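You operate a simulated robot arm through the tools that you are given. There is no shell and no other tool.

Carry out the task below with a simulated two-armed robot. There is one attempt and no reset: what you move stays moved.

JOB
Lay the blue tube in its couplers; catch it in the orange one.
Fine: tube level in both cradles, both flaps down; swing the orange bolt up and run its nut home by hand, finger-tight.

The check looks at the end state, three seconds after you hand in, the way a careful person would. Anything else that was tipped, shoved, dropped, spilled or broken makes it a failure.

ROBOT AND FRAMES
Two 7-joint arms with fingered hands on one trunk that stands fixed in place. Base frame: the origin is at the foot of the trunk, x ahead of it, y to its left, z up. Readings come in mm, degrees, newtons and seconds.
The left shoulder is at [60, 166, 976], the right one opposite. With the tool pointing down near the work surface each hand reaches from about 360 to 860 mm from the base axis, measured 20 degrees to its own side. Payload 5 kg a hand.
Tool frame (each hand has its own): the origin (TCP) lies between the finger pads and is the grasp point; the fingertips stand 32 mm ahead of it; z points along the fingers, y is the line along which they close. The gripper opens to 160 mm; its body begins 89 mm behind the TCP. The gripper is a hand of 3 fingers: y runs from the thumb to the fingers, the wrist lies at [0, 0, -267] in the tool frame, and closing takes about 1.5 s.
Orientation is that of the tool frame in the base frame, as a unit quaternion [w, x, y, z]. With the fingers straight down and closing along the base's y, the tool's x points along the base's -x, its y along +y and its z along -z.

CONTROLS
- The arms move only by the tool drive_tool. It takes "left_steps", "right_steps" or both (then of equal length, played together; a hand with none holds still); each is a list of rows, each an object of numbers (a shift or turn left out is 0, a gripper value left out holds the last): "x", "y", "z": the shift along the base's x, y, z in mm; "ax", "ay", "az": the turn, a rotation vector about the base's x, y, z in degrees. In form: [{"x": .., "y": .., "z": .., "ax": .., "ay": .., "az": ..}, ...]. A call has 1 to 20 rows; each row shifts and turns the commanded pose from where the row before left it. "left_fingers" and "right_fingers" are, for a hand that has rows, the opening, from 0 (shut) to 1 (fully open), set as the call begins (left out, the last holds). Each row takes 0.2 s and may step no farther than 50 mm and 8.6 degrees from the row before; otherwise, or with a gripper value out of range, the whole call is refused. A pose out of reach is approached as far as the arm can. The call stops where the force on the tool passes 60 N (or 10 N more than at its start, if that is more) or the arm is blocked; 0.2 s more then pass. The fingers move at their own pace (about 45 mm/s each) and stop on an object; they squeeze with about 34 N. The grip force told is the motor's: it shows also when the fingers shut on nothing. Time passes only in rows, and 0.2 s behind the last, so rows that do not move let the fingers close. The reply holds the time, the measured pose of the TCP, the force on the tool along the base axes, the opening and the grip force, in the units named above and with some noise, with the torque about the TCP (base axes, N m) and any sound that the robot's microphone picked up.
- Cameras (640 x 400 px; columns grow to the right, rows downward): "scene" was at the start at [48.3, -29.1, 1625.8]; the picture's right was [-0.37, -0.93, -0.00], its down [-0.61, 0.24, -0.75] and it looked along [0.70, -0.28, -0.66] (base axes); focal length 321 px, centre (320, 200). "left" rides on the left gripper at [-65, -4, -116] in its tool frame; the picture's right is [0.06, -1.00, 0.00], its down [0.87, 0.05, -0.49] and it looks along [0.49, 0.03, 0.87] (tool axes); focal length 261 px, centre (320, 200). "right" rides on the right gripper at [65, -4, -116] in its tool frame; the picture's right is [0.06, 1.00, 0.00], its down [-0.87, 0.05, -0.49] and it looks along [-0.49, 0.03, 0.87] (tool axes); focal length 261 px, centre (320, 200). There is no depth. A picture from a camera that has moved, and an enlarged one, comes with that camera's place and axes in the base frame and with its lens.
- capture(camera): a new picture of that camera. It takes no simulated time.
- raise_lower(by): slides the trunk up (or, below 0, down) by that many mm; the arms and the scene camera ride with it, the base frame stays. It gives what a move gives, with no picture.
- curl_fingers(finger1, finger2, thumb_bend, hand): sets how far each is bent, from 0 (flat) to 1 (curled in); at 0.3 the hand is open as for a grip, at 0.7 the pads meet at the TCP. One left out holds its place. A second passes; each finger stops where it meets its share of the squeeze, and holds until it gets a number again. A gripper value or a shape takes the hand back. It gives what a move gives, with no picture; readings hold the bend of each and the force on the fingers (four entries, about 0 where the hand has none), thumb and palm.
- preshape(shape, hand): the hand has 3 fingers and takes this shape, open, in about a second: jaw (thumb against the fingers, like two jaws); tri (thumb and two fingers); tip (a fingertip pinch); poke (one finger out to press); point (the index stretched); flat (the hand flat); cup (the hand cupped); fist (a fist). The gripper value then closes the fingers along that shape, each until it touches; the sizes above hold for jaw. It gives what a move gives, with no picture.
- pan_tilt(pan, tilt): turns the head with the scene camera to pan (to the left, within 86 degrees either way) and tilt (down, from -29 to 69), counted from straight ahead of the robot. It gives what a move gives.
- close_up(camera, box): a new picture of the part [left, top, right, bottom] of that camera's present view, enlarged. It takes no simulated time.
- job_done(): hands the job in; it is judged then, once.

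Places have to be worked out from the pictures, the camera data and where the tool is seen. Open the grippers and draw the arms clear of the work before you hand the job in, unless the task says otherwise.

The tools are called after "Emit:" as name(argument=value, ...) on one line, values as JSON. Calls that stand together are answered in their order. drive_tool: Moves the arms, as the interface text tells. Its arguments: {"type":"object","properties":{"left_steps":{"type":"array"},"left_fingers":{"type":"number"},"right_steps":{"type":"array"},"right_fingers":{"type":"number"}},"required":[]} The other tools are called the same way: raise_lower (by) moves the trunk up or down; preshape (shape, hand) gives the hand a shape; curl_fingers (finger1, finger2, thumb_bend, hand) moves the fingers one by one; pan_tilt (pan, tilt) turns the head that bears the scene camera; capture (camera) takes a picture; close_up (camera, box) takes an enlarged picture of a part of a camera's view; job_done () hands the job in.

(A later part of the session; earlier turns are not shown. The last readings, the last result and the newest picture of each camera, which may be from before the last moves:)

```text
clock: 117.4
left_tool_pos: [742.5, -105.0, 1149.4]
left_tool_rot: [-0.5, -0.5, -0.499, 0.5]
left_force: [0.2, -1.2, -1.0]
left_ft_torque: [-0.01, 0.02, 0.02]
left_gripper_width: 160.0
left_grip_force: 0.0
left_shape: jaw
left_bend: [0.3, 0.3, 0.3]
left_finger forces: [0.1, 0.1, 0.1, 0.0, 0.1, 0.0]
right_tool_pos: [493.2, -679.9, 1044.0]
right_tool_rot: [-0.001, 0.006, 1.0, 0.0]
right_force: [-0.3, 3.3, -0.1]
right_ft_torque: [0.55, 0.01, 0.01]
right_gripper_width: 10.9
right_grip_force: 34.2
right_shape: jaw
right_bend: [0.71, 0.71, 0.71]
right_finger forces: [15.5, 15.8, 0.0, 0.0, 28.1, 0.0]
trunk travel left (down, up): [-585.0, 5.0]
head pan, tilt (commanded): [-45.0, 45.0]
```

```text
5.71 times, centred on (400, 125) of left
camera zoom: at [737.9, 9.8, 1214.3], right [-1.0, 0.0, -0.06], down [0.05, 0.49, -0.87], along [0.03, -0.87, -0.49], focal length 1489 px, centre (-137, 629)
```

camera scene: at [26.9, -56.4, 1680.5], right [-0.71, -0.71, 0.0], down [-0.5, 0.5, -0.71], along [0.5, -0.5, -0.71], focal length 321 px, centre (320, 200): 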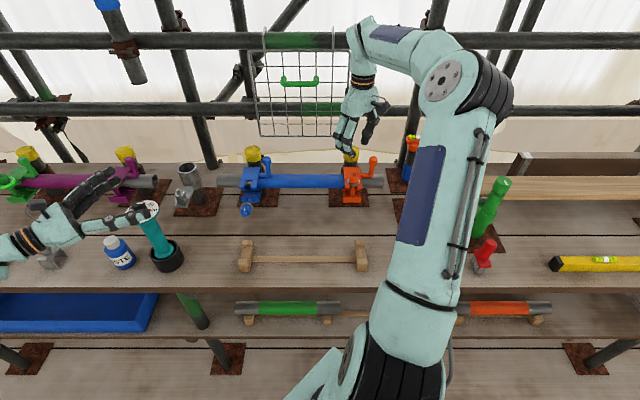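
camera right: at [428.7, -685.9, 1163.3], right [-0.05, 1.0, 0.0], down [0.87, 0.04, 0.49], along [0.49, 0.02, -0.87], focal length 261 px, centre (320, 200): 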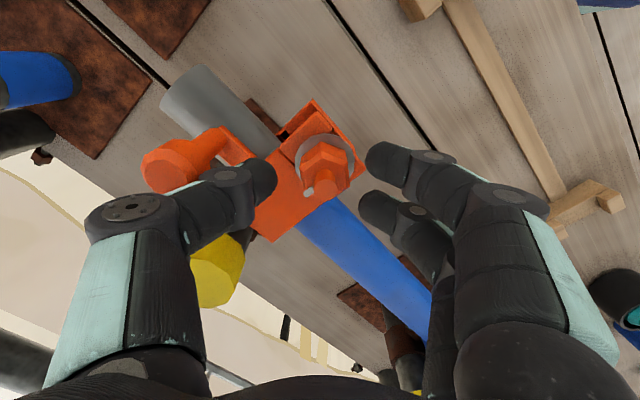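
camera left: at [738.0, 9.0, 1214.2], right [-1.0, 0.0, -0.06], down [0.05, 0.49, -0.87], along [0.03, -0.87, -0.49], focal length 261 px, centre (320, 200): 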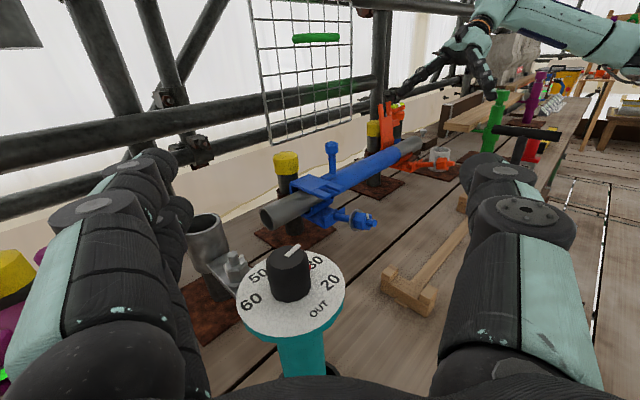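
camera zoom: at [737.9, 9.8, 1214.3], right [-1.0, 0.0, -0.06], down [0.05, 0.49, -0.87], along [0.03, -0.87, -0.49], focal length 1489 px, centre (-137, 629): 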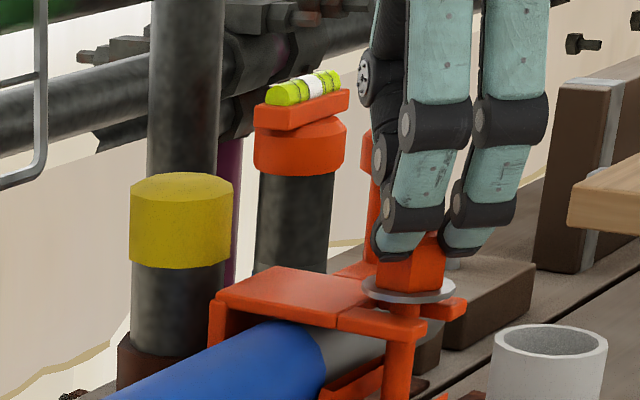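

The nut is firmly held (15+16 N against 28 N). I now turn the hand clockwise as seen from above, 64° in 8° steps.

Emit:
drive_tool(right_steps=[{"az": -8}, {"az": -8}, {"az": -8}, {"az": -8}, {"az": -8}, {"az": -8}, {"az": -8}, {"az": -8}, {}])

Emit:
close_up(camera="right", box=[240, 90, 420, 250])

Emit:
close_up(camera="left", box=[370, 90, 430, 160])

Emit:
close_up(camera="scene", box=[340, 145, 390, 205])

```text
clock: 119.4
left_tool_pos: [741.5, -105.8, 1148.8]
left_tool_rot: [-0.499, -0.501, -0.499, 0.501]
left_force: [0.1, -0.3, -0.4]
left_ft_torque: [0.0, 0.0, -0.01]
left_gripper_width: 159.8
left_grip_force: 0.3
left_shape: jaw
left_bend: [0.3, 0.3, 0.3]
left_finger forces: [0.0, 0.0, 0.0, 0.0, 0.1, 0.1]
right_tool_pos: [493.3, -679.8, 1045.3]
right_tool_rot: [-0.001, 0.536, 0.844, -0.001]
right_force: [-1.0, -0.8, 0.9]
right_ft_torque: [0.24, -0.26, 0.04]
right_gripper_width: 8.7
right_grip_force: 33.9
right_shape: jaw
right_bend: [0.71, 0.72, 0.7]
right_finger forces: [22.1, 10.5, 0.0, 0.0, 28.5, 0.0]
trunk travel left (down, up): [-585.0, 5.0]
head pan, tilt (commanded): [-45.0, 45.0]
```

```text
2.50 times, centred on (330, 170) of right
camera zoom: at [461.7, -622.9, 1160.1], right [0.88, 0.48, 0.0], down [0.42, -0.76, 0.49], along [0.23, -0.43, -0.87], focal length 652 px, centre (295, 275)
```

zoom: 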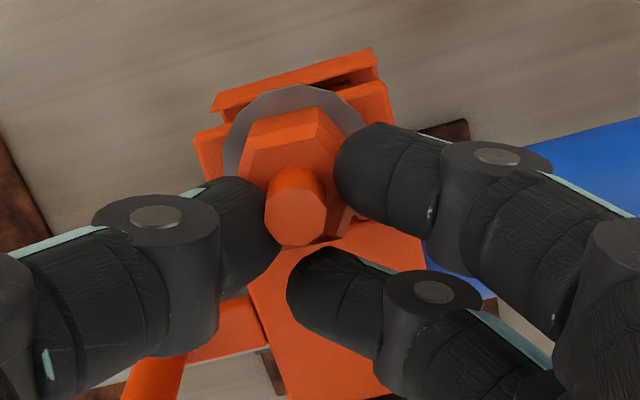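

```text
5.71 times, centred on (400, 125) of left
camera zoom: at [738.0, 9.4, 1214.3], right [-1.0, 0.0, -0.06], down [0.05, 0.49, -0.87], along [0.03, -0.87, -0.49], focal length 1489 px, centre (-137, 629)
```

zoom: 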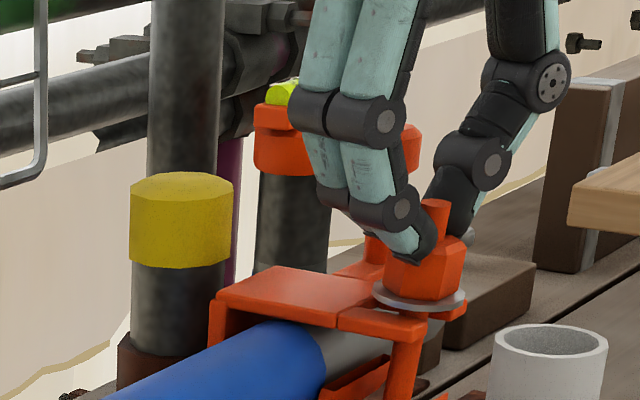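

```text
6.67 times, centred on (365, 175) of scene
camera zoom: at [27.5, -57.0, 1680.4], right [-0.71, -0.71, 0.0], down [-0.5, 0.5, -0.71], along [0.5, -0.5, -0.71], focal length 2141 px, centre (20, 367)
```

zoom: 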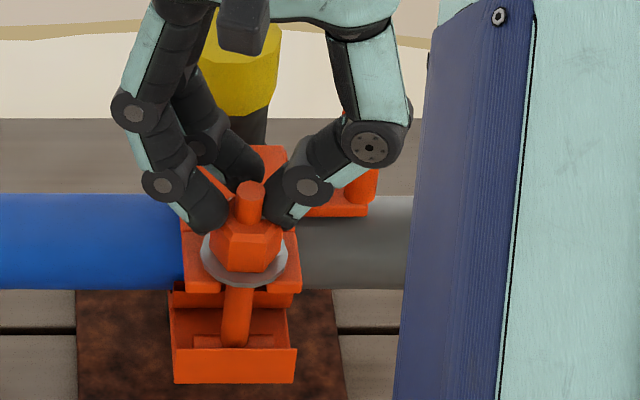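

The nut turned with the hand. I continue the stroke another 56° clockwise to find how far the wrist goes.

Emit:
drive_tool(right_steps=[{"az": -8}, {"az": -8}, {"az": -8}, {"az": -8}, {"az": -8}, {"az": -8}, {"az": -8}, {}])

Emit:
close_up(camera="right", box=[240, 90, 420, 250])

Emit:
close_up(camera="left", box=[370, 90, 430, 160])

```text
clock: 121.2
left_tool_pos: [740.4, -106.3, 1150.9]
left_tool_rot: [0.5, 0.501, 0.5, -0.5]
left_force: [-0.1, 0.7, 0.1]
left_ft_torque: [0.0, 0.02, 0.0]
left_gripper_width: 160.1
left_grip_force: 0.0
left_shape: jaw
left_bend: [0.3, 0.3, 0.3]
left_finger forces: [0.0, 0.0, 0.0, 0.1, 0.1, 0.1]
right_tool_pos: [489.8, -681.5, 1046.0]
right_tool_rot: [-0.001, 0.87, 0.494, -0.001]
right_force: [-18.9, -23.9, 15.3]
right_ft_torque: [-0.47, -0.12, 0.23]
right_gripper_width: 7.3
right_grip_force: 34.6
right_shape: jaw
right_bend: [0.71, 0.74, 0.7]
right_finger forces: [31.7, 0.0, 0.0, 0.0, 40.8, 0.1]
trunk travel left (down, up): [-585.0, 5.0]
head pan, tilt (commanded): [-45.0, 45.0]
```

```text
2.50 times, centred on (330, 170) of right
camera zoom: at [519.8, -625.2, 1160.4], right [0.89, -0.46, 0.0], down [-0.4, -0.77, 0.49], along [-0.23, -0.44, -0.87], focal length 652 px, centre (295, 275)
```

zoom: 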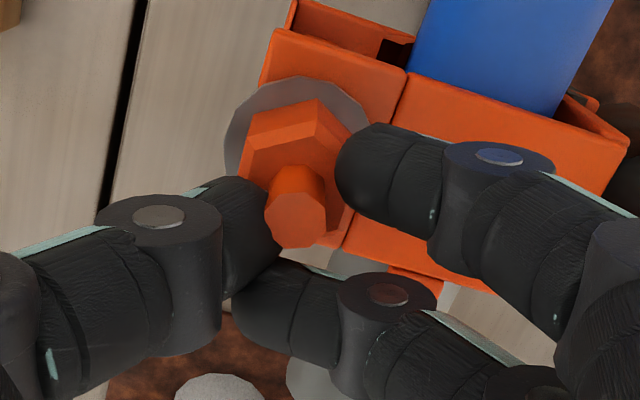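

```text
5.71 times, centred on (400, 125) of left
camera zoom: at [735.8, 8.4, 1215.9], right [-1.0, 0.0, -0.06], down [0.06, 0.49, -0.87], along [0.03, -0.87, -0.49], focal length 1489 px, centre (-137, 629)
```

zoom: 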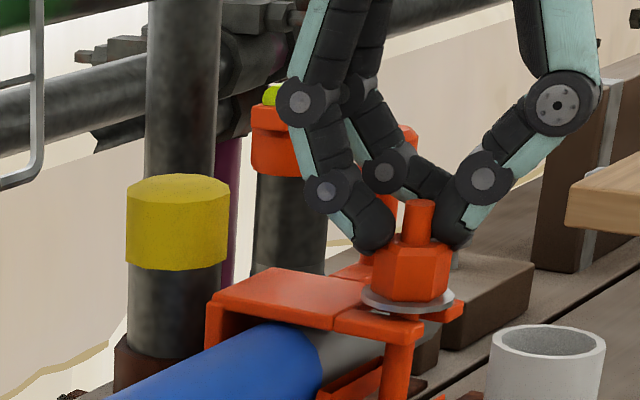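

The wrist reaches −120°, but the nut has crept off-centre in the grip with some side load. I open, lift 30 mm so the knuckles clear the knob, rotate back about 145°, and come down again for the next stroke.

Emit:
drive_tool(right_steps=[{}, {}, {"z": 30, "az": 8.5}, {"az": 8.5}, {"az": 8.5}, {"az": 8.5}, {"az": 8.5}, {"az": 8.5}, {"az": 8.5}, {"az": 8.5}, {"az": 8.5}, {"az": 8.5}, {"az": 8.5}, {"az": 8.5}, {"az": 8.5}, {"az": 8.5}, {"az": 8.5}, {"az": 8.5}, {"az": 8.5}, {}], right_fingers=0.3)

Emit:
close_up(camera="right", box=[240, 90, 420, 250])

Emit:
close_up(camera="left", box=[370, 90, 430, 160])

Emit:
close_up(camera="scene", box=[340, 145, 390, 205])

```text
clock: 125.4
left_tool_pos: [742.8, -103.9, 1148.8]
left_tool_rot: [0.5, 0.5, 0.5, -0.5]
left_force: [0.2, -0.4, -1.3]
left_ft_torque: [0.0, 0.02, 0.0]
left_gripper_width: 160.0
left_grip_force: 0.0
left_shape: jaw
left_bend: [0.3, 0.3, 0.3]
left_finger forces: [0.0, 0.1, 0.0, 0.0, 0.0, 0.0]
right_tool_pos: [494.0, -680.3, 1072.9]
right_tool_rot: [0.0, -0.207, 0.978, -0.001]
right_force: [0.3, -0.1, 0.9]
right_ft_torque: [-0.01, -0.01, -0.01]
right_gripper_width: 47.9
right_grip_force: 0.1
right_shape: jaw
right_bend: [0.73, 0.73, 0.7]
right_finger forces: [0.0, 0.0, 0.0, 0.0, 0.0, 0.0]
trunk travel left (down, up): [-585.0, 5.0]
head pan, tilt (commanded): [-45.0, 45.0]
```

```text
2.50 times, centred on (330, 170) of right
camera zoom: at [435.5, -709.4, 1189.4], right [-0.46, 0.89, 0.0], down [0.77, 0.4, 0.49], along [0.44, 0.22, -0.87], focal length 652 px, centre (295, 275)
```

zoom: 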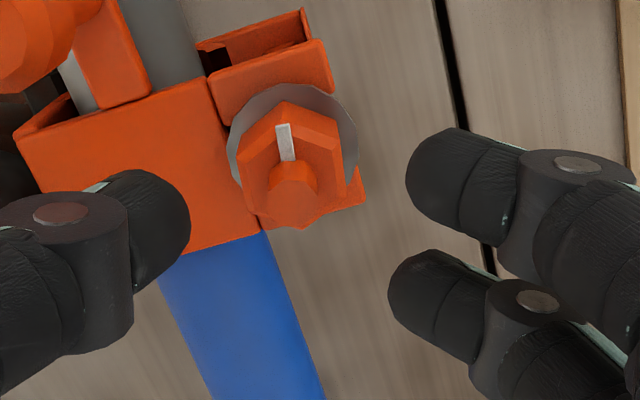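

```text
5.71 times, centred on (400, 125) of left
camera zoom: at [738.1, 9.6, 1214.2], right [-1.0, 0.0, -0.06], down [0.05, 0.49, -0.87], along [0.03, -0.87, -0.49], focal length 1489 px, centre (-137, 629)
```

zoom: 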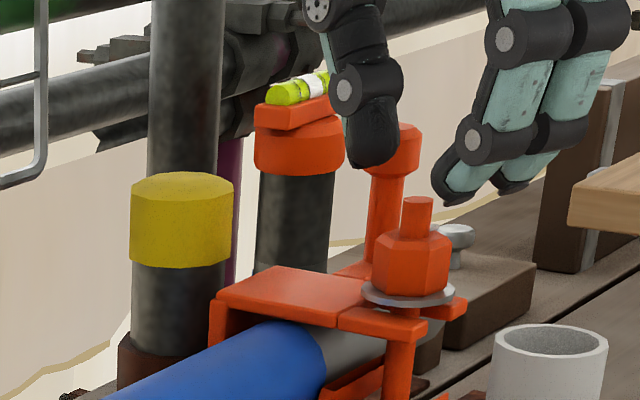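

```text
6.67 times, centred on (365, 175) of scene
camera zoom: at [27.7, -57.0, 1680.4], right [-0.71, -0.71, 0.0], down [-0.5, 0.5, -0.71], along [0.5, -0.5, -0.71], focal length 2141 px, centre (20, 367)
```

zoom: 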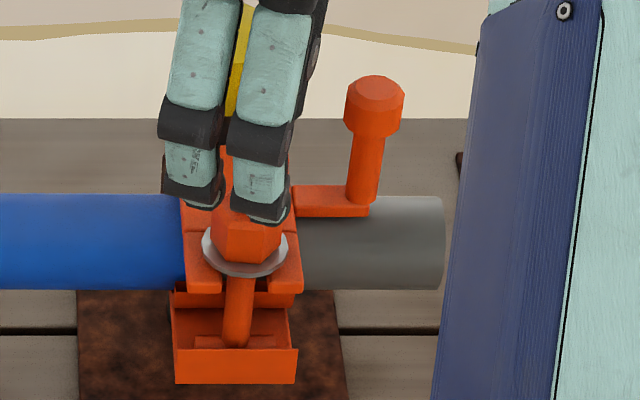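

The white tick shows the nut has turned about 95° clockwise. I re-centre slightly, lower back onto the nut, and close for the next stroke.

Emit:
drive_tool(right_steps=[{"x": -2, "y": 1, "z": -15}, {"z": -14}, {}])

Emit:
drive_tool(right_steps=[{}, {}, {}, {}, {"az": -8.5}, {"az": -8.5}, {"az": -8.5}, {"az": -8.5}, {"az": -8.5}, {"az": -8.5}, {"az": -8.5}, {"az": -8.5}, {}], right_fingers=0)

Emit:
close_up(camera="right", box=[240, 90, 420, 250])

Emit:
close_up(camera="left", box=[370, 90, 430, 160])

```text
clock: 126.2
left_tool_pos: [743.2, -105.2, 1147.3]
left_tool_rot: [-0.5, -0.5, -0.5, 0.5]
left_force: [-0.6, 0.2, 0.2]
left_ft_torque: [-0.03, -0.01, 0.01]
left_gripper_width: 159.8
left_grip_force: 0.1
left_shape: jaw
left_bend: [0.3, 0.3, 0.3]
left_finger forces: [0.0, 0.0, 0.0, 0.0, 0.1, 0.0]
right_tool_pos: [492.4, -677.0, 1044.4]
right_tool_rot: [-0.001, -0.206, 0.979, -0.001]
right_force: [-0.8, 0.8, 0.4]
right_ft_torque: [0.02, 0.02, 0.02]
right_gripper_width: 47.7
right_grip_force: 0.1
right_shape: jaw
right_bend: [0.73, 0.73, 0.7]
right_finger forces: [0.0, 0.0, 0.1, 0.0, 0.0, 0.0]
trunk travel left (down, up): [-585.0, 5.0]
head pan, tilt (commanded): [-45.0, 45.0]
```

```text
clock: 129.0
left_tool_pos: [744.2, -106.8, 1147.4]
left_tool_rot: [-0.499, -0.5, -0.5, 0.501]
left_force: [-1.0, 0.3, 0.6]
left_ft_torque: [-0.02, -0.01, 0.01]
left_gripper_width: 159.8
left_grip_force: 0.0
left_shape: jaw
left_bend: [0.3, 0.3, 0.3]
left_finger forces: [0.0, 0.0, 0.0, 0.0, 0.0, 0.0]
right_tool_pos: [494.3, -680.6, 1045.8]
right_tool_rot: [0.001, 0.376, 0.926, -0.002]
right_force: [28.5, -7.3, 0.8]
right_ft_torque: [0.52, -1.01, 0.07]
right_gripper_width: 7.1
right_grip_force: 34.0
right_shape: jaw
right_bend: [0.68, 0.71, 0.7]
right_finger forces: [29.4, 14.4, 0.0, 0.0, 28.0, 0.1]
trunk travel left (down, up): [-585.0, 5.0]
head pan, tilt (commanded): [-45.0, 45.0]
```

```text
2.50 times, centred on (330, 170) of right
camera zoom: at [445.4, -637.3, 1160.7], right [0.65, 0.76, 0.0], down [0.66, -0.57, 0.49], along [0.37, -0.32, -0.87], focal length 652 px, centre (295, 275)
```

zoom: 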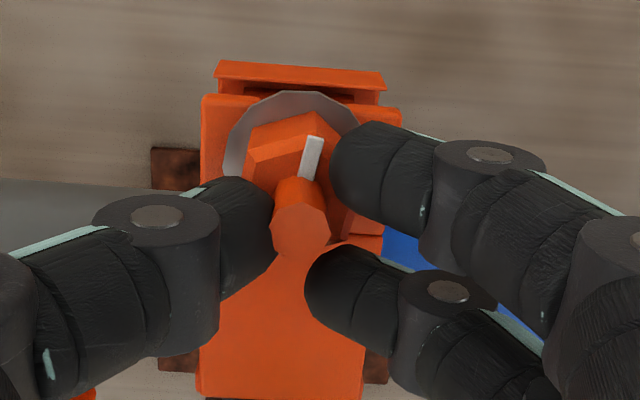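

```text
5.71 times, centred on (400, 125) of left
camera zoom: at [740.3, 8.7, 1212.8], right [-1.0, 0.0, -0.06], down [0.05, 0.49, -0.87], along [0.03, -0.87, -0.49], focal length 1489 px, centre (-137, 629)
```

zoom: 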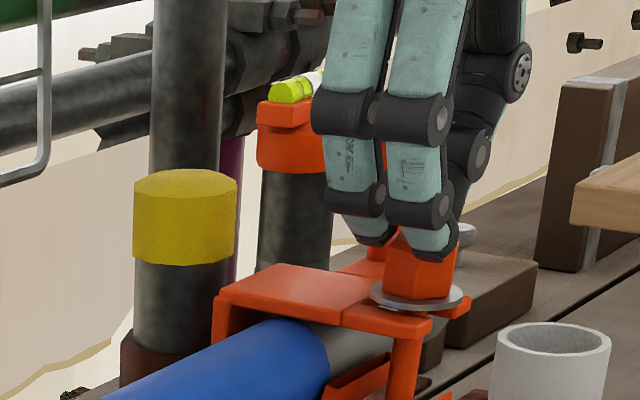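

The tick shows the nut following well (another ≈75°). I relieve the side load with a small shift while continuing the stroke.

Emit:
drive_tool(right_steps=[{"x": 1.5, "y": -2, "az": -8.5}, {"x": 1, "y": -1.5, "az": -8.5}, {"az": -8.5}, {"az": -8.5}, {"az": -8.5}, {"az": -8.5}, {"az": -8.5}, {"az": -8.5}, {}])

Emit:
close_up(camera="right", box=[240, 90, 420, 250])

Emit:
close_up(camera="left", box=[370, 90, 430, 160])

```text
clock: 131.0
left_tool_pos: [740.4, -106.2, 1149.9]
left_tool_rot: [0.501, 0.5, 0.5, -0.499]
left_force: [-0.1, -0.1, -0.4]
left_ft_torque: [0.0, 0.02, 0.02]
left_gripper_width: 159.9
left_grip_force: 0.1
left_shape: jaw
left_bend: [0.3, 0.3, 0.3]
left_finger forces: [0.0, 0.0, 0.1, 0.1, 0.0, 0.1]
right_tool_pos: [490.3, -685.1, 1046.0]
right_tool_rot: [0.0, 0.831, 0.556, 0.0]
right_force: [-11.9, -29.0, 18.0]
right_ft_torque: [-0.38, -0.45, 0.34]
right_gripper_width: 5.9
right_grip_force: 33.9
right_shape: jaw
right_bend: [0.71, 0.74, 0.7]
right_finger forces: [38.7, 0.0, 0.0, 0.1, 54.9, 0.0]
trunk travel left (down, up): [-585.0, 5.0]
head pan, tilt (commanded): [-45.0, 45.0]
```

```text
2.50 times, centred on (330, 170) of right
camera zoom: at [511.2, -624.7, 1160.9], right [0.95, -0.32, 0.0], down [-0.28, -0.82, 0.49], along [-0.16, -0.47, -0.87], focal length 652 px, centre (295, 275)
```

zoom: 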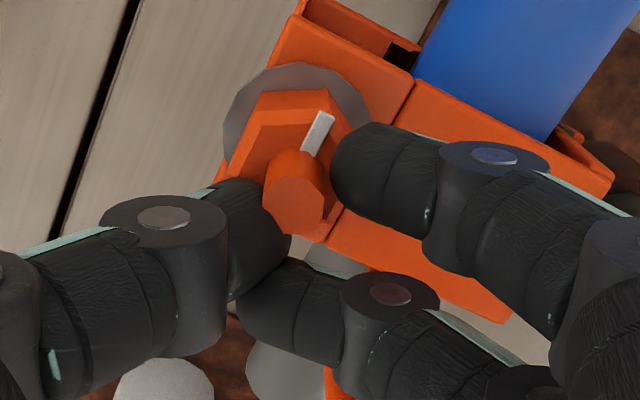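

```text
5.71 times, centred on (400, 125) of left
camera zoom: at [736.2, 8.4, 1215.6], right [-1.0, 0.0, -0.06], down [0.06, 0.49, -0.87], along [0.03, -0.87, -0.49], focal length 1489 px, centre (-137, 629)
```

zoom: 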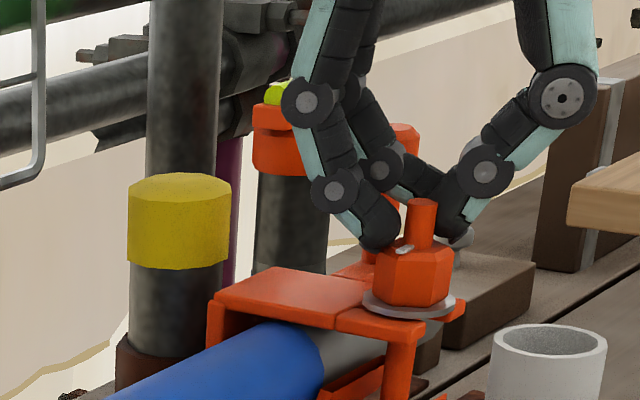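

The nut slipped off-centre again near the end of the stroke (one finger lost contact). I open, lift, rotate back, and try the three-point 'tri' shape, which should centre the hex nut better.

Emit:
drive_tool(right_steps=[{}, {}, {"z": 40, "az": 8.5}, {"az": 8.5}, {"az": 8.5}, {"az": 8.5}, {"az": 8.5}, {"az": 8.5}, {"az": 8.5}, {"az": 8.5}, {"az": 8.5}, {"az": 8.5}, {"az": 8.5}, {"az": 8.5}, {"az": 8.5}, {"az": 8.5}, {"az": 8.5}, {"az": 8.5}, {"az": 8.5}, {}], right_fingers=0.3)

Emit:
preshape(hand="right", shape="tri")

Emit:
capture(camera="right")

Emit:
drive_tool(right_steps=[{}, {}, {}, {}, {}, {}, {}], right_fingers=0.3)

Emit:
capture(camera="right")

Emit:
close_up(camera="left", box=[370, 70, 450, 160])

```text
clock: 135.2
left_tool_pos: [743.3, -101.5, 1148.2]
left_tool_rot: [0.5, 0.499, 0.5, -0.5]
left_force: [0.3, 1.5, -0.2]
left_ft_torque: [-0.05, -0.01, -0.04]
left_gripper_width: 159.8
left_grip_force: 0.1
left_shape: jaw
left_bend: [0.3, 0.3, 0.3]
left_finger forces: [0.0, 0.1, 0.0, 0.1, 0.0, 0.1]
right_tool_pos: [494.7, -678.9, 1086.7]
right_tool_rot: [-0.001, -0.28, 0.96, -0.002]
right_force: [0.5, 1.3, 0.1]
right_ft_torque: [-0.08, 0.06, 0.0]
right_gripper_width: 47.9
right_grip_force: 0.1
right_shape: jaw
right_bend: [0.73, 0.73, 0.7]
right_finger forces: [0.1, 0.0, 0.0, 0.0, 0.1, 0.0]
trunk travel left (down, up): [-585.0, 5.0]
head pan, tilt (commanded): [-45.0, 45.0]
```

```text
clock: 136.1
left_tool_pos: [742.1, -104.4, 1149.1]
left_tool_rot: [-0.499, -0.501, -0.499, 0.501]
left_force: [-0.1, 0.7, -0.1]
left_ft_torque: [-0.01, 0.01, -0.01]
left_gripper_width: 160.1
left_grip_force: 0.1
left_shape: jaw
left_bend: [0.3, 0.3, 0.3]
left_finger forces: [0.0, 0.0, 0.0, 0.0, 0.0, 0.1]
right_tool_pos: [493.5, -682.0, 1085.4]
right_tool_rot: [-0.001, -0.278, 0.961, 0.0]
right_force: [0.2, -0.1, -0.4]
right_ft_torque: [0.05, 0.02, 0.0]
right_gripper_width: 159.9
right_grip_force: 0.0
right_shape: tri
right_bend: [0.3, 0.3, 0.3]
right_finger forces: [0.0, 0.1, 0.0, 0.0, 0.0, 0.1]
trunk travel left (down, up): [-585.0, 5.0]
head pan, tilt (commanded): [-45.0, 45.0]
```

```text
taken
camera right: at [440.9, -720.3, 1200.9], right [-0.59, 0.81, 0.0], down [0.71, 0.51, 0.49], along [0.4, 0.29, -0.87], focal length 261 px, centre (320, 200)
```

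right: 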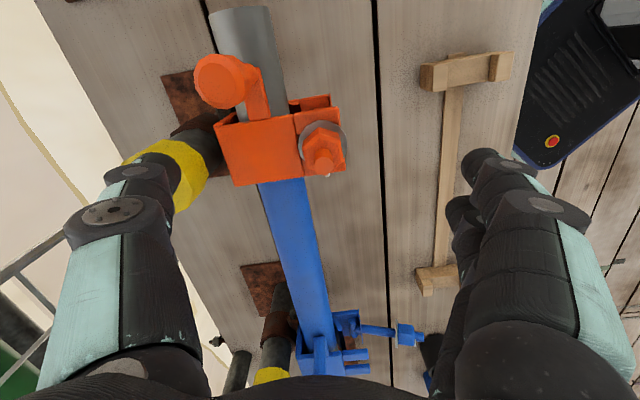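

```text
clock: 137.7
left_tool_pos: [742.1, -106.0, 1147.8]
left_tool_rot: [0.5, 0.5, 0.501, -0.5]
left_force: [-0.1, -0.5, -0.3]
left_ft_torque: [-0.02, -0.02, 0.02]
left_gripper_width: 160.1
left_grip_force: 0.1
left_shape: jaw
left_bend: [0.3, 0.3, 0.3]
left_finger forces: [0.0, 0.0, 0.0, 0.1, 0.0, 0.2]
right_tool_pos: [494.4, -680.7, 1085.9]
right_tool_rot: [-0.001, -0.278, 0.961, -0.002]
right_force: [0.3, 0.0, 0.1]
right_ft_torque: [-0.01, -0.01, 0.01]
right_gripper_width: 48.6
right_grip_force: 0.0
right_shape: tri
right_bend: [0.73, 0.73, 0.7]
right_finger forces: [0.2, 0.0, 0.0, 0.1, 0.0, 0.1]
trunk travel left (down, up): [-585.0, 5.0]
head pan, tilt (commanded): [-45.0, 45.0]
```

```text
taken
camera right: at [440.9, -720.4, 1200.9], right [-0.59, 0.81, 0.0], down [0.71, 0.51, 0.49], along [0.4, 0.29, -0.87], focal length 261 px, centre (320, 200)
```

right: 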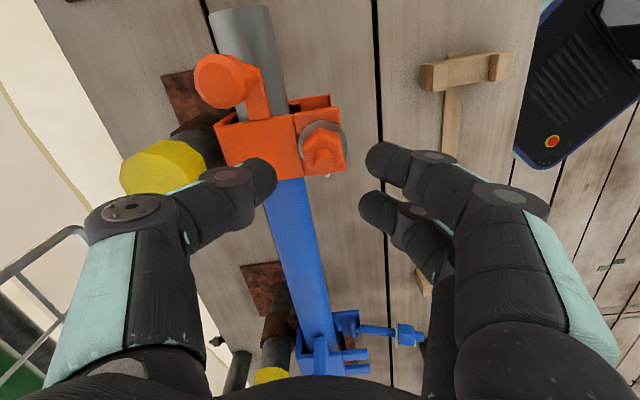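

```text
4.44 times, centred on (410, 115) of left
camera zoom: at [738.1, 9.5, 1214.2], right [-1.0, 0.0, -0.06], down [0.05, 0.49, -0.87], along [0.03, -0.87, -0.49], focal length 1158 px, centre (-80, 578)
```

zoom: 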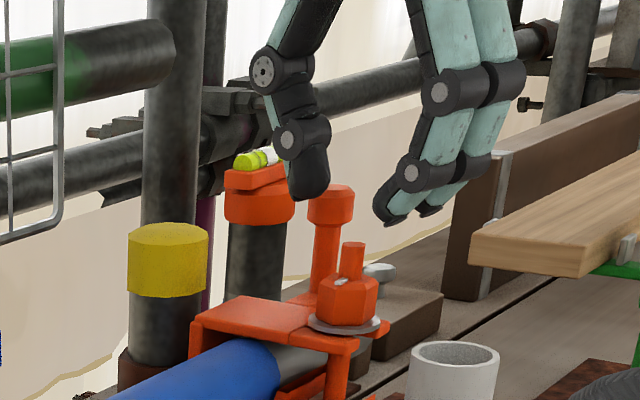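

Tri looks the same as jaw here. I check the progress of the nut along the bolt in close-up.

Emit:
close_up(camera="left", box=[385, 110, 425, 155])

Emit:
close_up(camera="scene", box=[335, 150, 385, 215])

Emit:
close_up(camera="right", box=[260, 90, 390, 220])

```text
8.89 times, centred on (405, 132) of left
camera zoom: at [738.1, 9.5, 1214.2], right [-1.0, 0.0, -0.06], down [0.05, 0.49, -0.87], along [0.03, -0.87, -0.49], focal length 2317 px, centre (-436, 800)
```

zoom: 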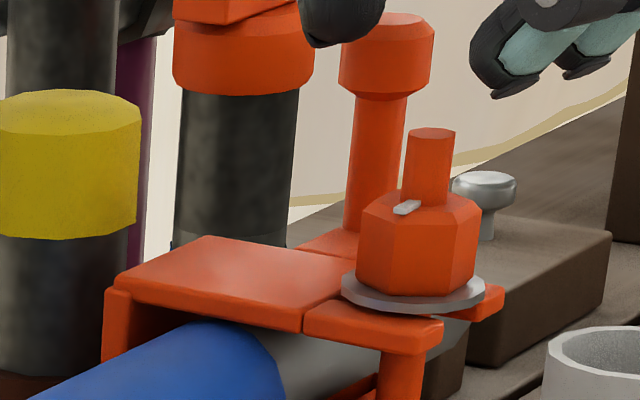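

```text
6.15 times, centred on (360, 182) of scene
camera zoom: at [27.7, -57.2, 1680.4], right [-0.71, -0.71, 0.0], down [-0.5, 0.5, -0.71], along [0.5, -0.5, -0.71], focal length 1977 px, centre (74, 308)
```

zoom: 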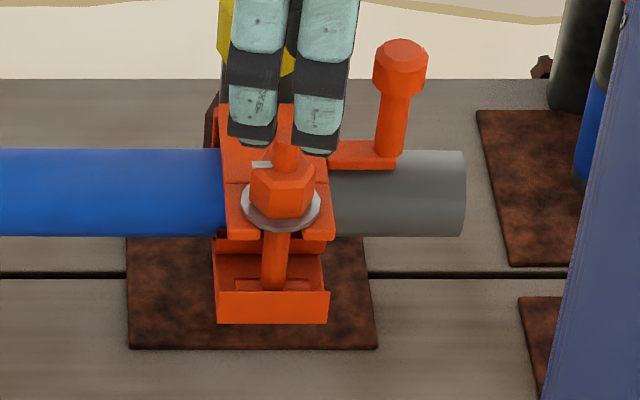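

```text
3.08 times, centred on (325, 155) of right
camera zoom: at [440.9, -720.4, 1200.9], right [-0.59, 0.81, 0.0], down [0.71, 0.51, 0.49], along [0.4, 0.29, -0.87], focal length 802 px, centre (305, 338)
```

zoom: 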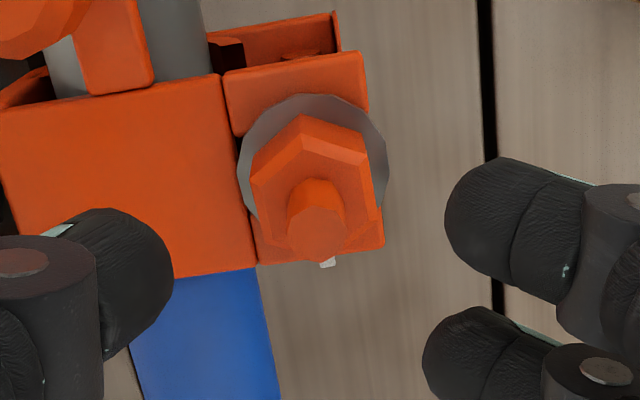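

The nut has turned ≈250° and moved down about 4 mm; the washer is now very near the fork. The flats are about 9° off my closing direction, so I rotate +8.5°, re-centre, lower, and grip on the flats.

Emit:
drive_tool(right_steps=[{"x": -0.4, "y": 3.7, "az": 8.5}, {"z": -25}, {"z": -20}, {}])

Emit:
drive_tool(right_steps=[{}, {}, {}, {}, {}], right_fingers=0)

Emit:
close_up(camera="right", box=[240, 90, 420, 250])

```text
clock: 138.7
left_tool_pos: [743.2, -104.9, 1148.3]
left_tool_rot: [0.5, 0.5, 0.5, -0.5]
left_force: [-0.6, 0.0, -0.3]
left_ft_torque: [-0.02, -0.02, 0.0]
left_gripper_width: 160.1
left_grip_force: 0.0
left_shape: jaw
left_bend: [0.3, 0.3, 0.3]
left_finger forces: [0.0, 0.0, 0.0, 0.0, 0.0, 0.0]
right_tool_pos: [492.1, -675.2, 1040.4]
right_tool_rot: [0.0, -0.349, 0.937, -0.002]
right_force: [1.1, 0.4, 0.2]
right_ft_torque: [0.01, 0.02, 0.02]
right_gripper_width: 48.1
right_grip_force: 0.0
right_shape: tri
right_bend: [0.73, 0.73, 0.7]
right_finger forces: [0.0, 0.1, 0.0, 0.0, 0.1, 0.0]
trunk travel left (down, up): [-585.0, 5.0]
head pan, tilt (commanded): [-45.0, 45.0]
```

```text
clock: 139.9
left_tool_pos: [742.6, -103.7, 1149.0]
left_tool_rot: [0.501, 0.5, 0.499, -0.5]
left_force: [0.2, -0.3, 0.5]
left_ft_torque: [-0.01, 0.01, 0.0]
left_gripper_width: 160.0
left_grip_force: 0.0
left_shape: jaw
left_bend: [0.3, 0.3, 0.3]
left_finger forces: [0.2, 0.1, 0.0, 0.0, 0.1, 0.0]
right_tool_pos: [491.9, -675.8, 1042.8]
right_tool_rot: [0.001, -0.349, 0.937, -0.002]
right_force: [-1.1, -1.3, 13.4]
right_ft_torque: [-0.05, -0.01, 0.0]
right_gripper_width: 13.3
right_grip_force: 33.8
right_shape: tri
right_bend: [0.71, 0.71, 0.71]
right_finger forces: [15.2, 14.9, 0.0, 0.0, 40.0, 0.0]
trunk travel left (down, up): [-585.0, 5.0]
head pan, tilt (commanded): [-45.0, 45.0]
```

```text
2.50 times, centred on (330, 170) of right
camera zoom: at [445.5, -722.1, 1158.0], right [-0.7, 0.71, 0.0], down [0.62, 0.61, 0.49], along [0.35, 0.34, -0.87], focal length 652 px, centre (295, 275)
```

zoom: 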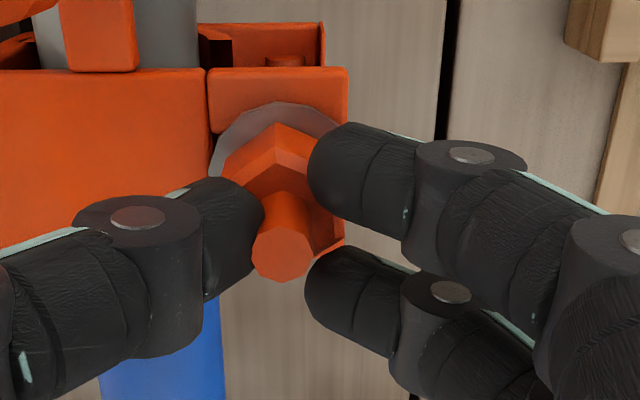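

Grip forces are even on the flats (15/15 N), but a tip presses on the flap (13 N up). I raise 3 mm and turn 60° clockwise.

Emit:
drive_tool(right_steps=[{"z": 3}, {"az": -8.5}, {"az": -8.5}, {"az": -8.5}, {"az": -8.5}, {"az": -8.5}, {"az": -8.5}, {"az": -8.5}, {}])

Emit:
close_up(camera="right", box=[240, 90, 420, 250])

Emit:
close_up(camera="left", box=[385, 110, 425, 155])

```text
clock: 141.9
left_tool_pos: [742.1, -104.6, 1149.2]
left_tool_rot: [0.5, 0.501, 0.499, -0.5]
left_force: [0.8, -1.0, -0.1]
left_ft_torque: [-0.03, 0.0, 0.01]
left_gripper_width: 160.0
left_grip_force: 0.1
left_shape: jaw
left_bend: [0.3, 0.3, 0.3]
left_finger forces: [0.0, 0.1, 0.1, 0.1, 0.0, 0.1]
right_tool_pos: [493.6, -677.7, 1044.8]
right_tool_rot: [-0.001, 0.164, 0.986, -0.001]
right_force: [-15.7, 4.1, 2.7]
right_ft_torque: [0.41, 0.16, 0.11]
right_gripper_width: 9.4
right_grip_force: 34.3
right_shape: tri
right_bend: [0.73, 0.71, 0.71]
right_finger forces: [0.1, 20.1, 0.0, 0.0, 25.7, 0.0]
trunk travel left (down, up): [-585.0, 5.0]
head pan, tilt (commanded): [-45.0, 45.0]
```

```text
2.50 times, centred on (330, 170) of right
camera zoom: at [429.5, -661.3, 1159.8], right [0.26, 0.96, 0.0], down [0.84, -0.23, 0.49], along [0.47, -0.13, -0.87], focal length 652 px, centre (295, 275)
```

zoom: 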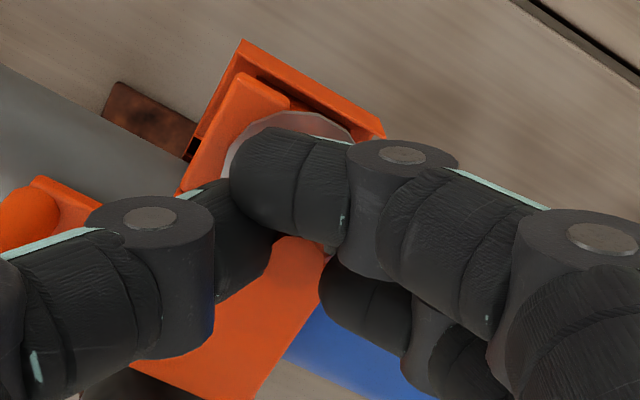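

```text
8.89 times, centred on (405, 132) of left
camera zoom: at [736.7, 10.2, 1215.2], right [-1.0, 0.0, -0.06], down [0.06, 0.49, -0.87], along [0.03, -0.87, -0.49], focal length 2317 px, centre (-436, 800)
```

zoom: 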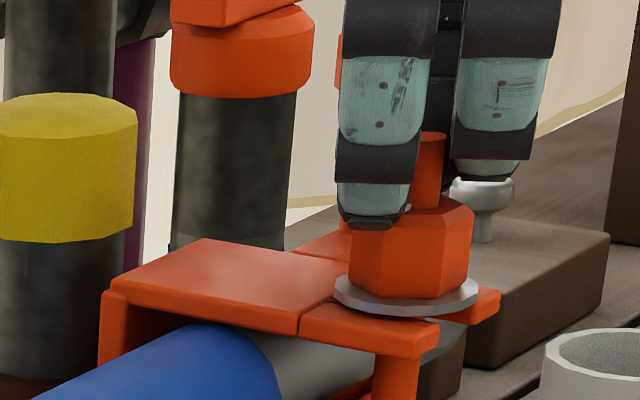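

One finger slid around a hex corner. I open, lift and look at where the nut, tick and washer are now.

Emit:
drive_tool(right_steps=[{}, {}, {"z": 25}, {"z": 20}, {}], right_fingers=0.35)

Emit:
close_up(camera="right", box=[260, 90, 390, 220])

Emit:
close_up(camera="left", box=[385, 110, 425, 155])

Emit:
close_up(camera="scene", box=[335, 150, 385, 215])

```text
clock: 143.1
left_tool_pos: [743.3, -104.8, 1147.7]
left_tool_rot: [0.499, 0.501, 0.5, -0.5]
left_force: [0.1, 0.5, -0.1]
left_ft_torque: [0.0, -0.02, 0.01]
left_gripper_width: 159.7
left_grip_force: 0.1
left_shape: jaw
left_bend: [0.3, 0.3, 0.3]
left_finger forces: [0.0, 0.1, 0.0, 0.1, 0.0, 0.0]
right_tool_pos: [493.5, -679.4, 1087.5]
right_tool_rot: [-0.001, 0.163, 0.987, -0.001]
right_force: [0.2, 0.2, 0.2]
right_ft_torque: [-0.01, 0.0, 0.02]
right_gripper_width: 55.5
right_grip_force: 0.0
right_shape: tri
right_bend: [0.73, 0.73, 0.7]
right_finger forces: [0.0, 0.1, 0.1, 0.0, 0.0, 0.0]
trunk travel left (down, up): [-585.0, 5.0]
head pan, tilt (commanded): [-45.0, 45.0]
```

```text
3.08 times, centred on (325, 155) of right
camera zoom: at [431.2, -661.8, 1203.2], right [0.26, 0.97, 0.0], down [0.84, -0.23, 0.49], along [0.47, -0.13, -0.87], focal length 802 px, centre (305, 338)
```

zoom: 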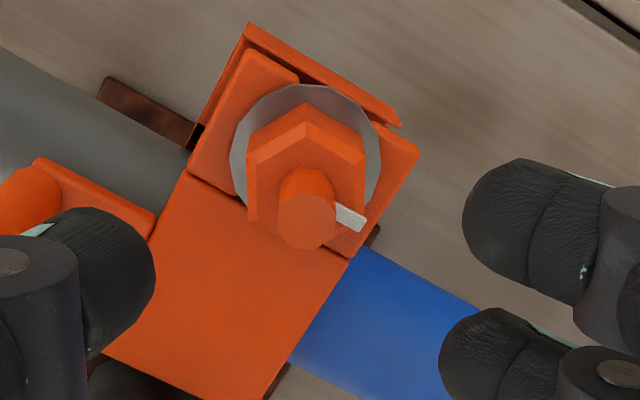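

```text
8.89 times, centred on (405, 132) of left
camera zoom: at [738.2, 9.2, 1214.1], right [-1.0, 0.0, -0.06], down [0.05, 0.49, -0.87], along [0.03, -0.87, -0.49], focal length 2317 px, centre (-436, 800)
```

zoom: 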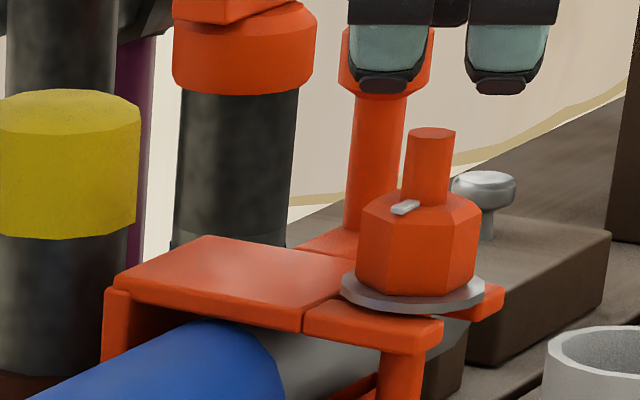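

```text
6.15 times, centred on (360, 182) of scene
camera zoom: at [27.9, -57.4, 1680.4], right [-0.71, -0.71, 0.0], down [-0.5, 0.5, -0.71], along [0.5, -0.5, -0.71], focal length 1977 px, centre (74, 308)
```

zoom: 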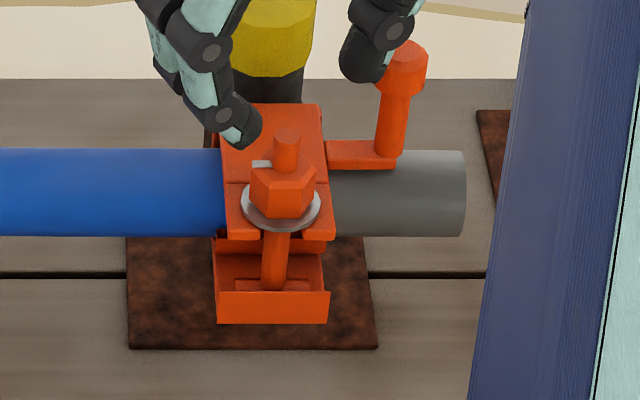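

Recalculating from this view, the bolt axis is right at the present TCP position (493.5, −679.4), and the flats face the fingers exactly. So the last grip was 4 mm off-centre and slipped. I lower straight down here and grip.

Emit:
drive_tool(right_steps=[{"z": -22}, {"z": -21}, {}])

Emit:
drive_tool(right_steps=[{}, {}, {}, {}, {}], right_fingers=0)

Emit:
close_up(camera="right", box=[240, 90, 420, 250])

```text
clock: 143.9
left_tool_pos: [742.4, -106.0, 1148.5]
left_tool_rot: [0.5, 0.5, 0.5, -0.5]
left_force: [0.2, -0.7, 0.1]
left_ft_torque: [0.01, -0.04, 0.02]
left_gripper_width: 160.0
left_grip_force: 0.1
left_shape: jaw
left_bend: [0.3, 0.3, 0.3]
left_finger forces: [0.1, 0.0, 0.1, 0.0, 0.1, 0.1]
right_tool_pos: [492.0, -678.1, 1045.7]
right_tool_rot: [-0.001, 0.162, 0.987, 0.0]
right_force: [0.4, -0.5, 0.0]
right_ft_torque: [0.01, 0.01, 0.0]
right_gripper_width: 55.7
right_grip_force: 0.1
right_shape: tri
right_bend: [0.73, 0.73, 0.7]
right_finger forces: [0.1, 0.0, 0.1, 0.0, 0.0, 0.0]
trunk travel left (down, up): [-585.0, 5.0]
head pan, tilt (commanded): [-45.0, 45.0]
```

```text
clock: 145.1
left_tool_pos: [742.1, -104.5, 1149.1]
left_tool_rot: [0.5, 0.5, 0.5, -0.5]
left_force: [-0.5, 0.7, 0.2]
left_ft_torque: [0.01, 0.02, 0.05]
left_gripper_width: 160.0
left_grip_force: 0.1
left_shape: jaw
left_bend: [0.3, 0.3, 0.3]
left_finger forces: [0.0, 0.0, 0.0, 0.0, 0.0, 0.0]
right_tool_pos: [490.8, -677.5, 1045.8]
right_tool_rot: [-0.001, 0.162, 0.987, -0.001]
right_force: [-2.4, 1.0, -1.1]
right_ft_torque: [0.53, -0.08, 0.06]
right_gripper_width: 7.7
right_grip_force: 33.8
right_shape: tri
right_bend: [0.7, 0.71, 0.7]
right_finger forces: [13.7, 16.7, 0.1, 0.0, 28.1, 0.1]
trunk travel left (down, up): [-585.0, 5.0]
head pan, tilt (commanded): [-45.0, 45.0]
```

```text
2.50 times, centred on (330, 170) of right
camera zoom: at [429.2, -660.9, 1160.9], right [0.26, 0.97, 0.0], down [0.84, -0.23, 0.49], along [0.47, -0.13, -0.87], focal length 652 px, centre (295, 275)
```

zoom: 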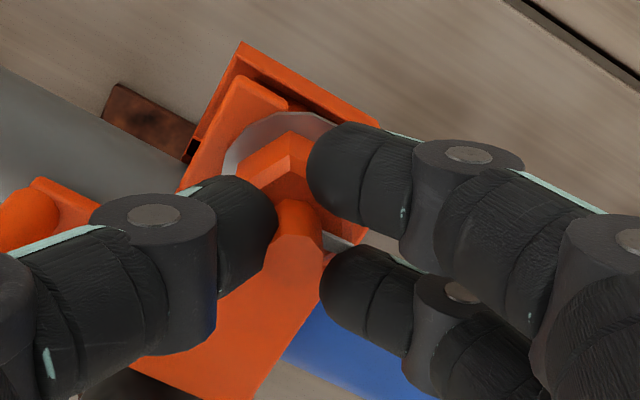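

Even grip (14/17 N against 28 N), centred within a millimetre. Now I turn 60° clockwise.

Emit:
drive_tool(right_steps=[{"az": -8.5}, {"az": -8.5}, {"az": -8.5}, {"az": -8.5}, {"az": -8.5}, {"az": -8.5}, {"az": -8.5}, {}])

Emit:
close_up(camera="right", box=[240, 90, 420, 250])

Emit:
close_up(camera="left", box=[385, 110, 425, 155])

```text
clock: 146.9
left_tool_pos: [741.7, -105.0, 1148.7]
left_tool_rot: [0.5, 0.5, 0.5, -0.5]
left_force: [-0.2, 0.2, -1.3]
left_ft_torque: [0.01, 0.01, -0.03]
left_gripper_width: 160.0
left_grip_force: 0.1
left_shape: jaw
left_bend: [0.3, 0.3, 0.3]
left_finger forces: [0.0, 0.0, 0.1, 0.0, 0.1, 0.1]
right_tool_pos: [493.6, -678.1, 1045.9]
right_tool_rot: [-0.001, 0.631, 0.776, -0.001]
right_force: [-8.8, 3.5, -4.5]
right_ft_torque: [0.04, -0.13, 0.04]
right_gripper_width: 4.2
right_grip_force: 34.2
right_shape: tri
right_bend: [0.73, 0.7, 0.7]
right_finger forces: [0.0, 14.7, 0.0, 0.0, 26.6, 0.1]
trunk travel left (down, up): [-585.0, 5.0]
head pan, tilt (commanded): [-45.0, 45.0]
```

```text
2.50 times, centred on (330, 170) of right
camera zoom: at [476.1, -616.3, 1161.0], right [0.96, 0.26, 0.0], down [0.23, -0.84, 0.49], along [0.13, -0.47, -0.87], focal length 652 px, centre (295, 275)
```

zoom: 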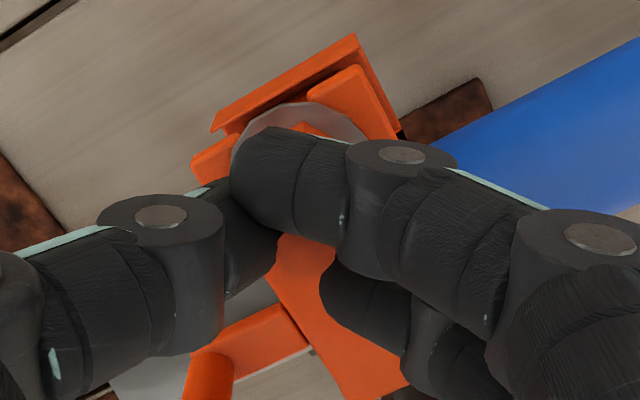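

```text
8.89 times, centred on (405, 132) of left
camera zoom: at [737.5, 9.4, 1214.6], right [-1.0, 0.0, -0.06], down [0.06, 0.49, -0.87], along [0.03, -0.87, -0.49], focal length 2317 px, centre (-436, 800)
```

zoom: 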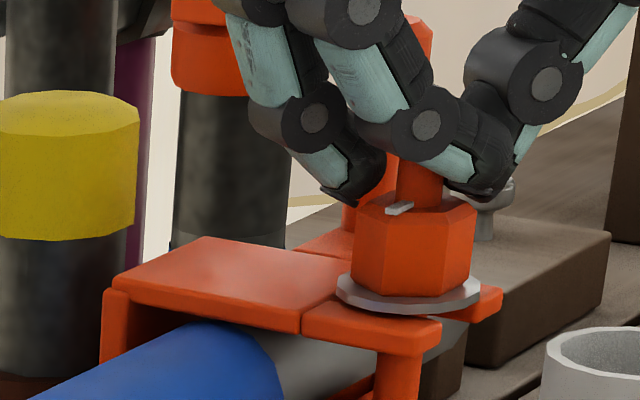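

The close-up explains it: after the nut moved down, my fingertips were closing on the bolt stub above the nut. I open, rotate back 120° to the next aligned position, and come down 12 mm lower so that the tips take the nut itself.

Emit:
drive_tool(right_steps=[{}, {}, {"z": 30, "az": 8.5}, {"az": 8.5}, {"az": 8.5}, {"az": 8.5}, {"az": 8.5}, {"az": 8.5}, {"az": 8.5}, {"az": 8.5}, {"az": 8.5}, {"az": 8.5}, {"az": 8.5}, {"az": 8.5}, {"az": 8.5}, {"az": 8.5}, {}, {}], right_fingers=0.33)

Emit:
close_up(camera="right", box=[240, 90, 420, 250])

```text
clock: 150.6
left_tool_pos: [740.9, -98.7, 1150.7]
left_tool_rot: [0.502, 0.499, 0.5, -0.499]
left_force: [0.6, 2.1, -0.4]
left_ft_torque: [-0.04, -0.01, -0.07]
left_gripper_width: 159.9
left_grip_force: 0.1
left_shape: jaw
left_bend: [0.3, 0.3, 0.3]
left_finger forces: [0.0, 0.0, 0.0, 0.0, 0.1, 0.0]
right_tool_pos: [432.1, -716.1, 1043.4]
right_tool_rot: [-0.066, -0.299, 0.952, 0.0]
right_force: [-32.2, -8.5, 20.6]
right_ft_torque: [-0.73, -0.88, -1.53]
right_gripper_width: 49.2
right_grip_force: 0.0
right_shape: tri
right_bend: [0.73, 0.73, 0.7]
right_finger forces: [0.0, 0.0, 0.1, 0.0, 37.7, 0.1]
trunk travel left (down, up): [-585.0, 5.0]
head pan, tilt (commanded): [-45.0, 45.0]
stopped in row 18 (right hand): the force on the tool passed its limit at 80 N (the readings are from after the stop); the commanded pose is now the measured one
```

```text
2.50 times, centred on (330, 170) of right
camera zoom: at [396.1, -754.4, 1166.4], right [-0.62, 0.78, 0.05], down [0.74, 0.56, 0.38], along [0.27, 0.27, -0.92], focal length 652 px, centre (295, 275)
```

zoom: 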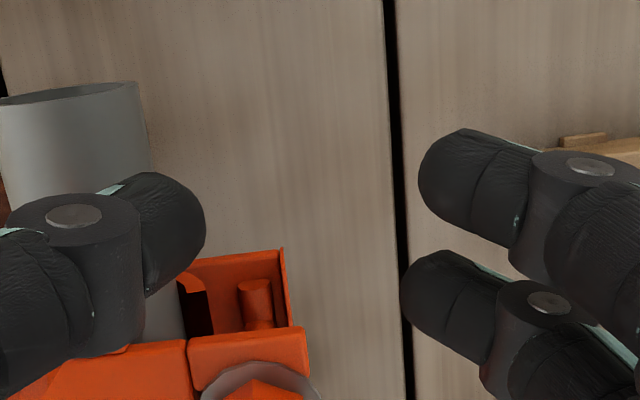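

The hand was thrown off to the right and stopped on a force limit, so something went wrong in that reverse rotation. I check the scene before moving anything.

Emit:
capture(camera="scene")

Emit:
close_up(camera="scene", box=[330, 130, 420, 230])

Emit:
close_up(camera="left", box=[350, 60, 470, 180])

Emit:
capture(camera="left")

```text
taken
camera scene: at [24.3, -53.5, 1680.9], right [-0.71, -0.7, 0.0], down [-0.5, 0.5, -0.71], along [0.5, -0.5, -0.71], focal length 321 px, centre (320, 200)
```

scene: 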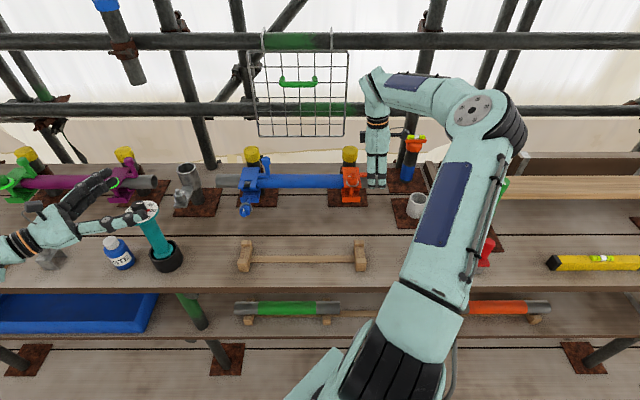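

```text
4.00 times, centred on (375, 180) of scene
camera zoom: at [24.3, -53.5, 1680.9], right [-0.71, -0.7, 0.0], down [-0.5, 0.5, -0.71], along [0.5, -0.5, -0.71], focal length 1285 px, centre (100, 280)
```

zoom: 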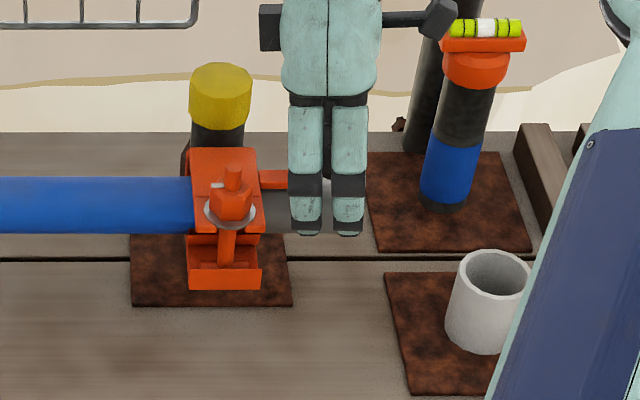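

```text
3.33 times, centred on (410, 120) of left
camera zoom: at [736.0, 15.5, 1215.7], right [-1.0, 0.0, -0.06], down [0.05, 0.49, -0.87], along [0.03, -0.87, -0.49], focal length 869 px, centre (20, 467)
```

zoom: 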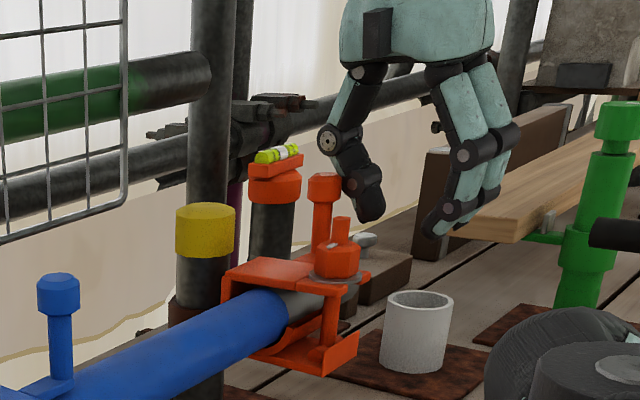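

```text
taken
camera left: at [736.0, 15.5, 1215.7], right [-1.0, 0.0, -0.06], down [0.05, 0.49, -0.87], along [0.03, -0.87, -0.49], focal length 261 px, centre (320, 200)
```

left: 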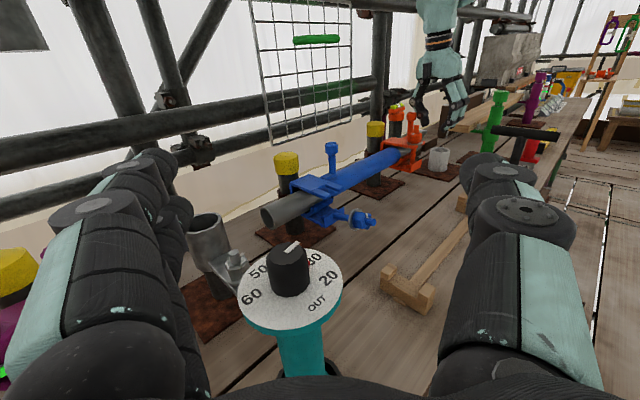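

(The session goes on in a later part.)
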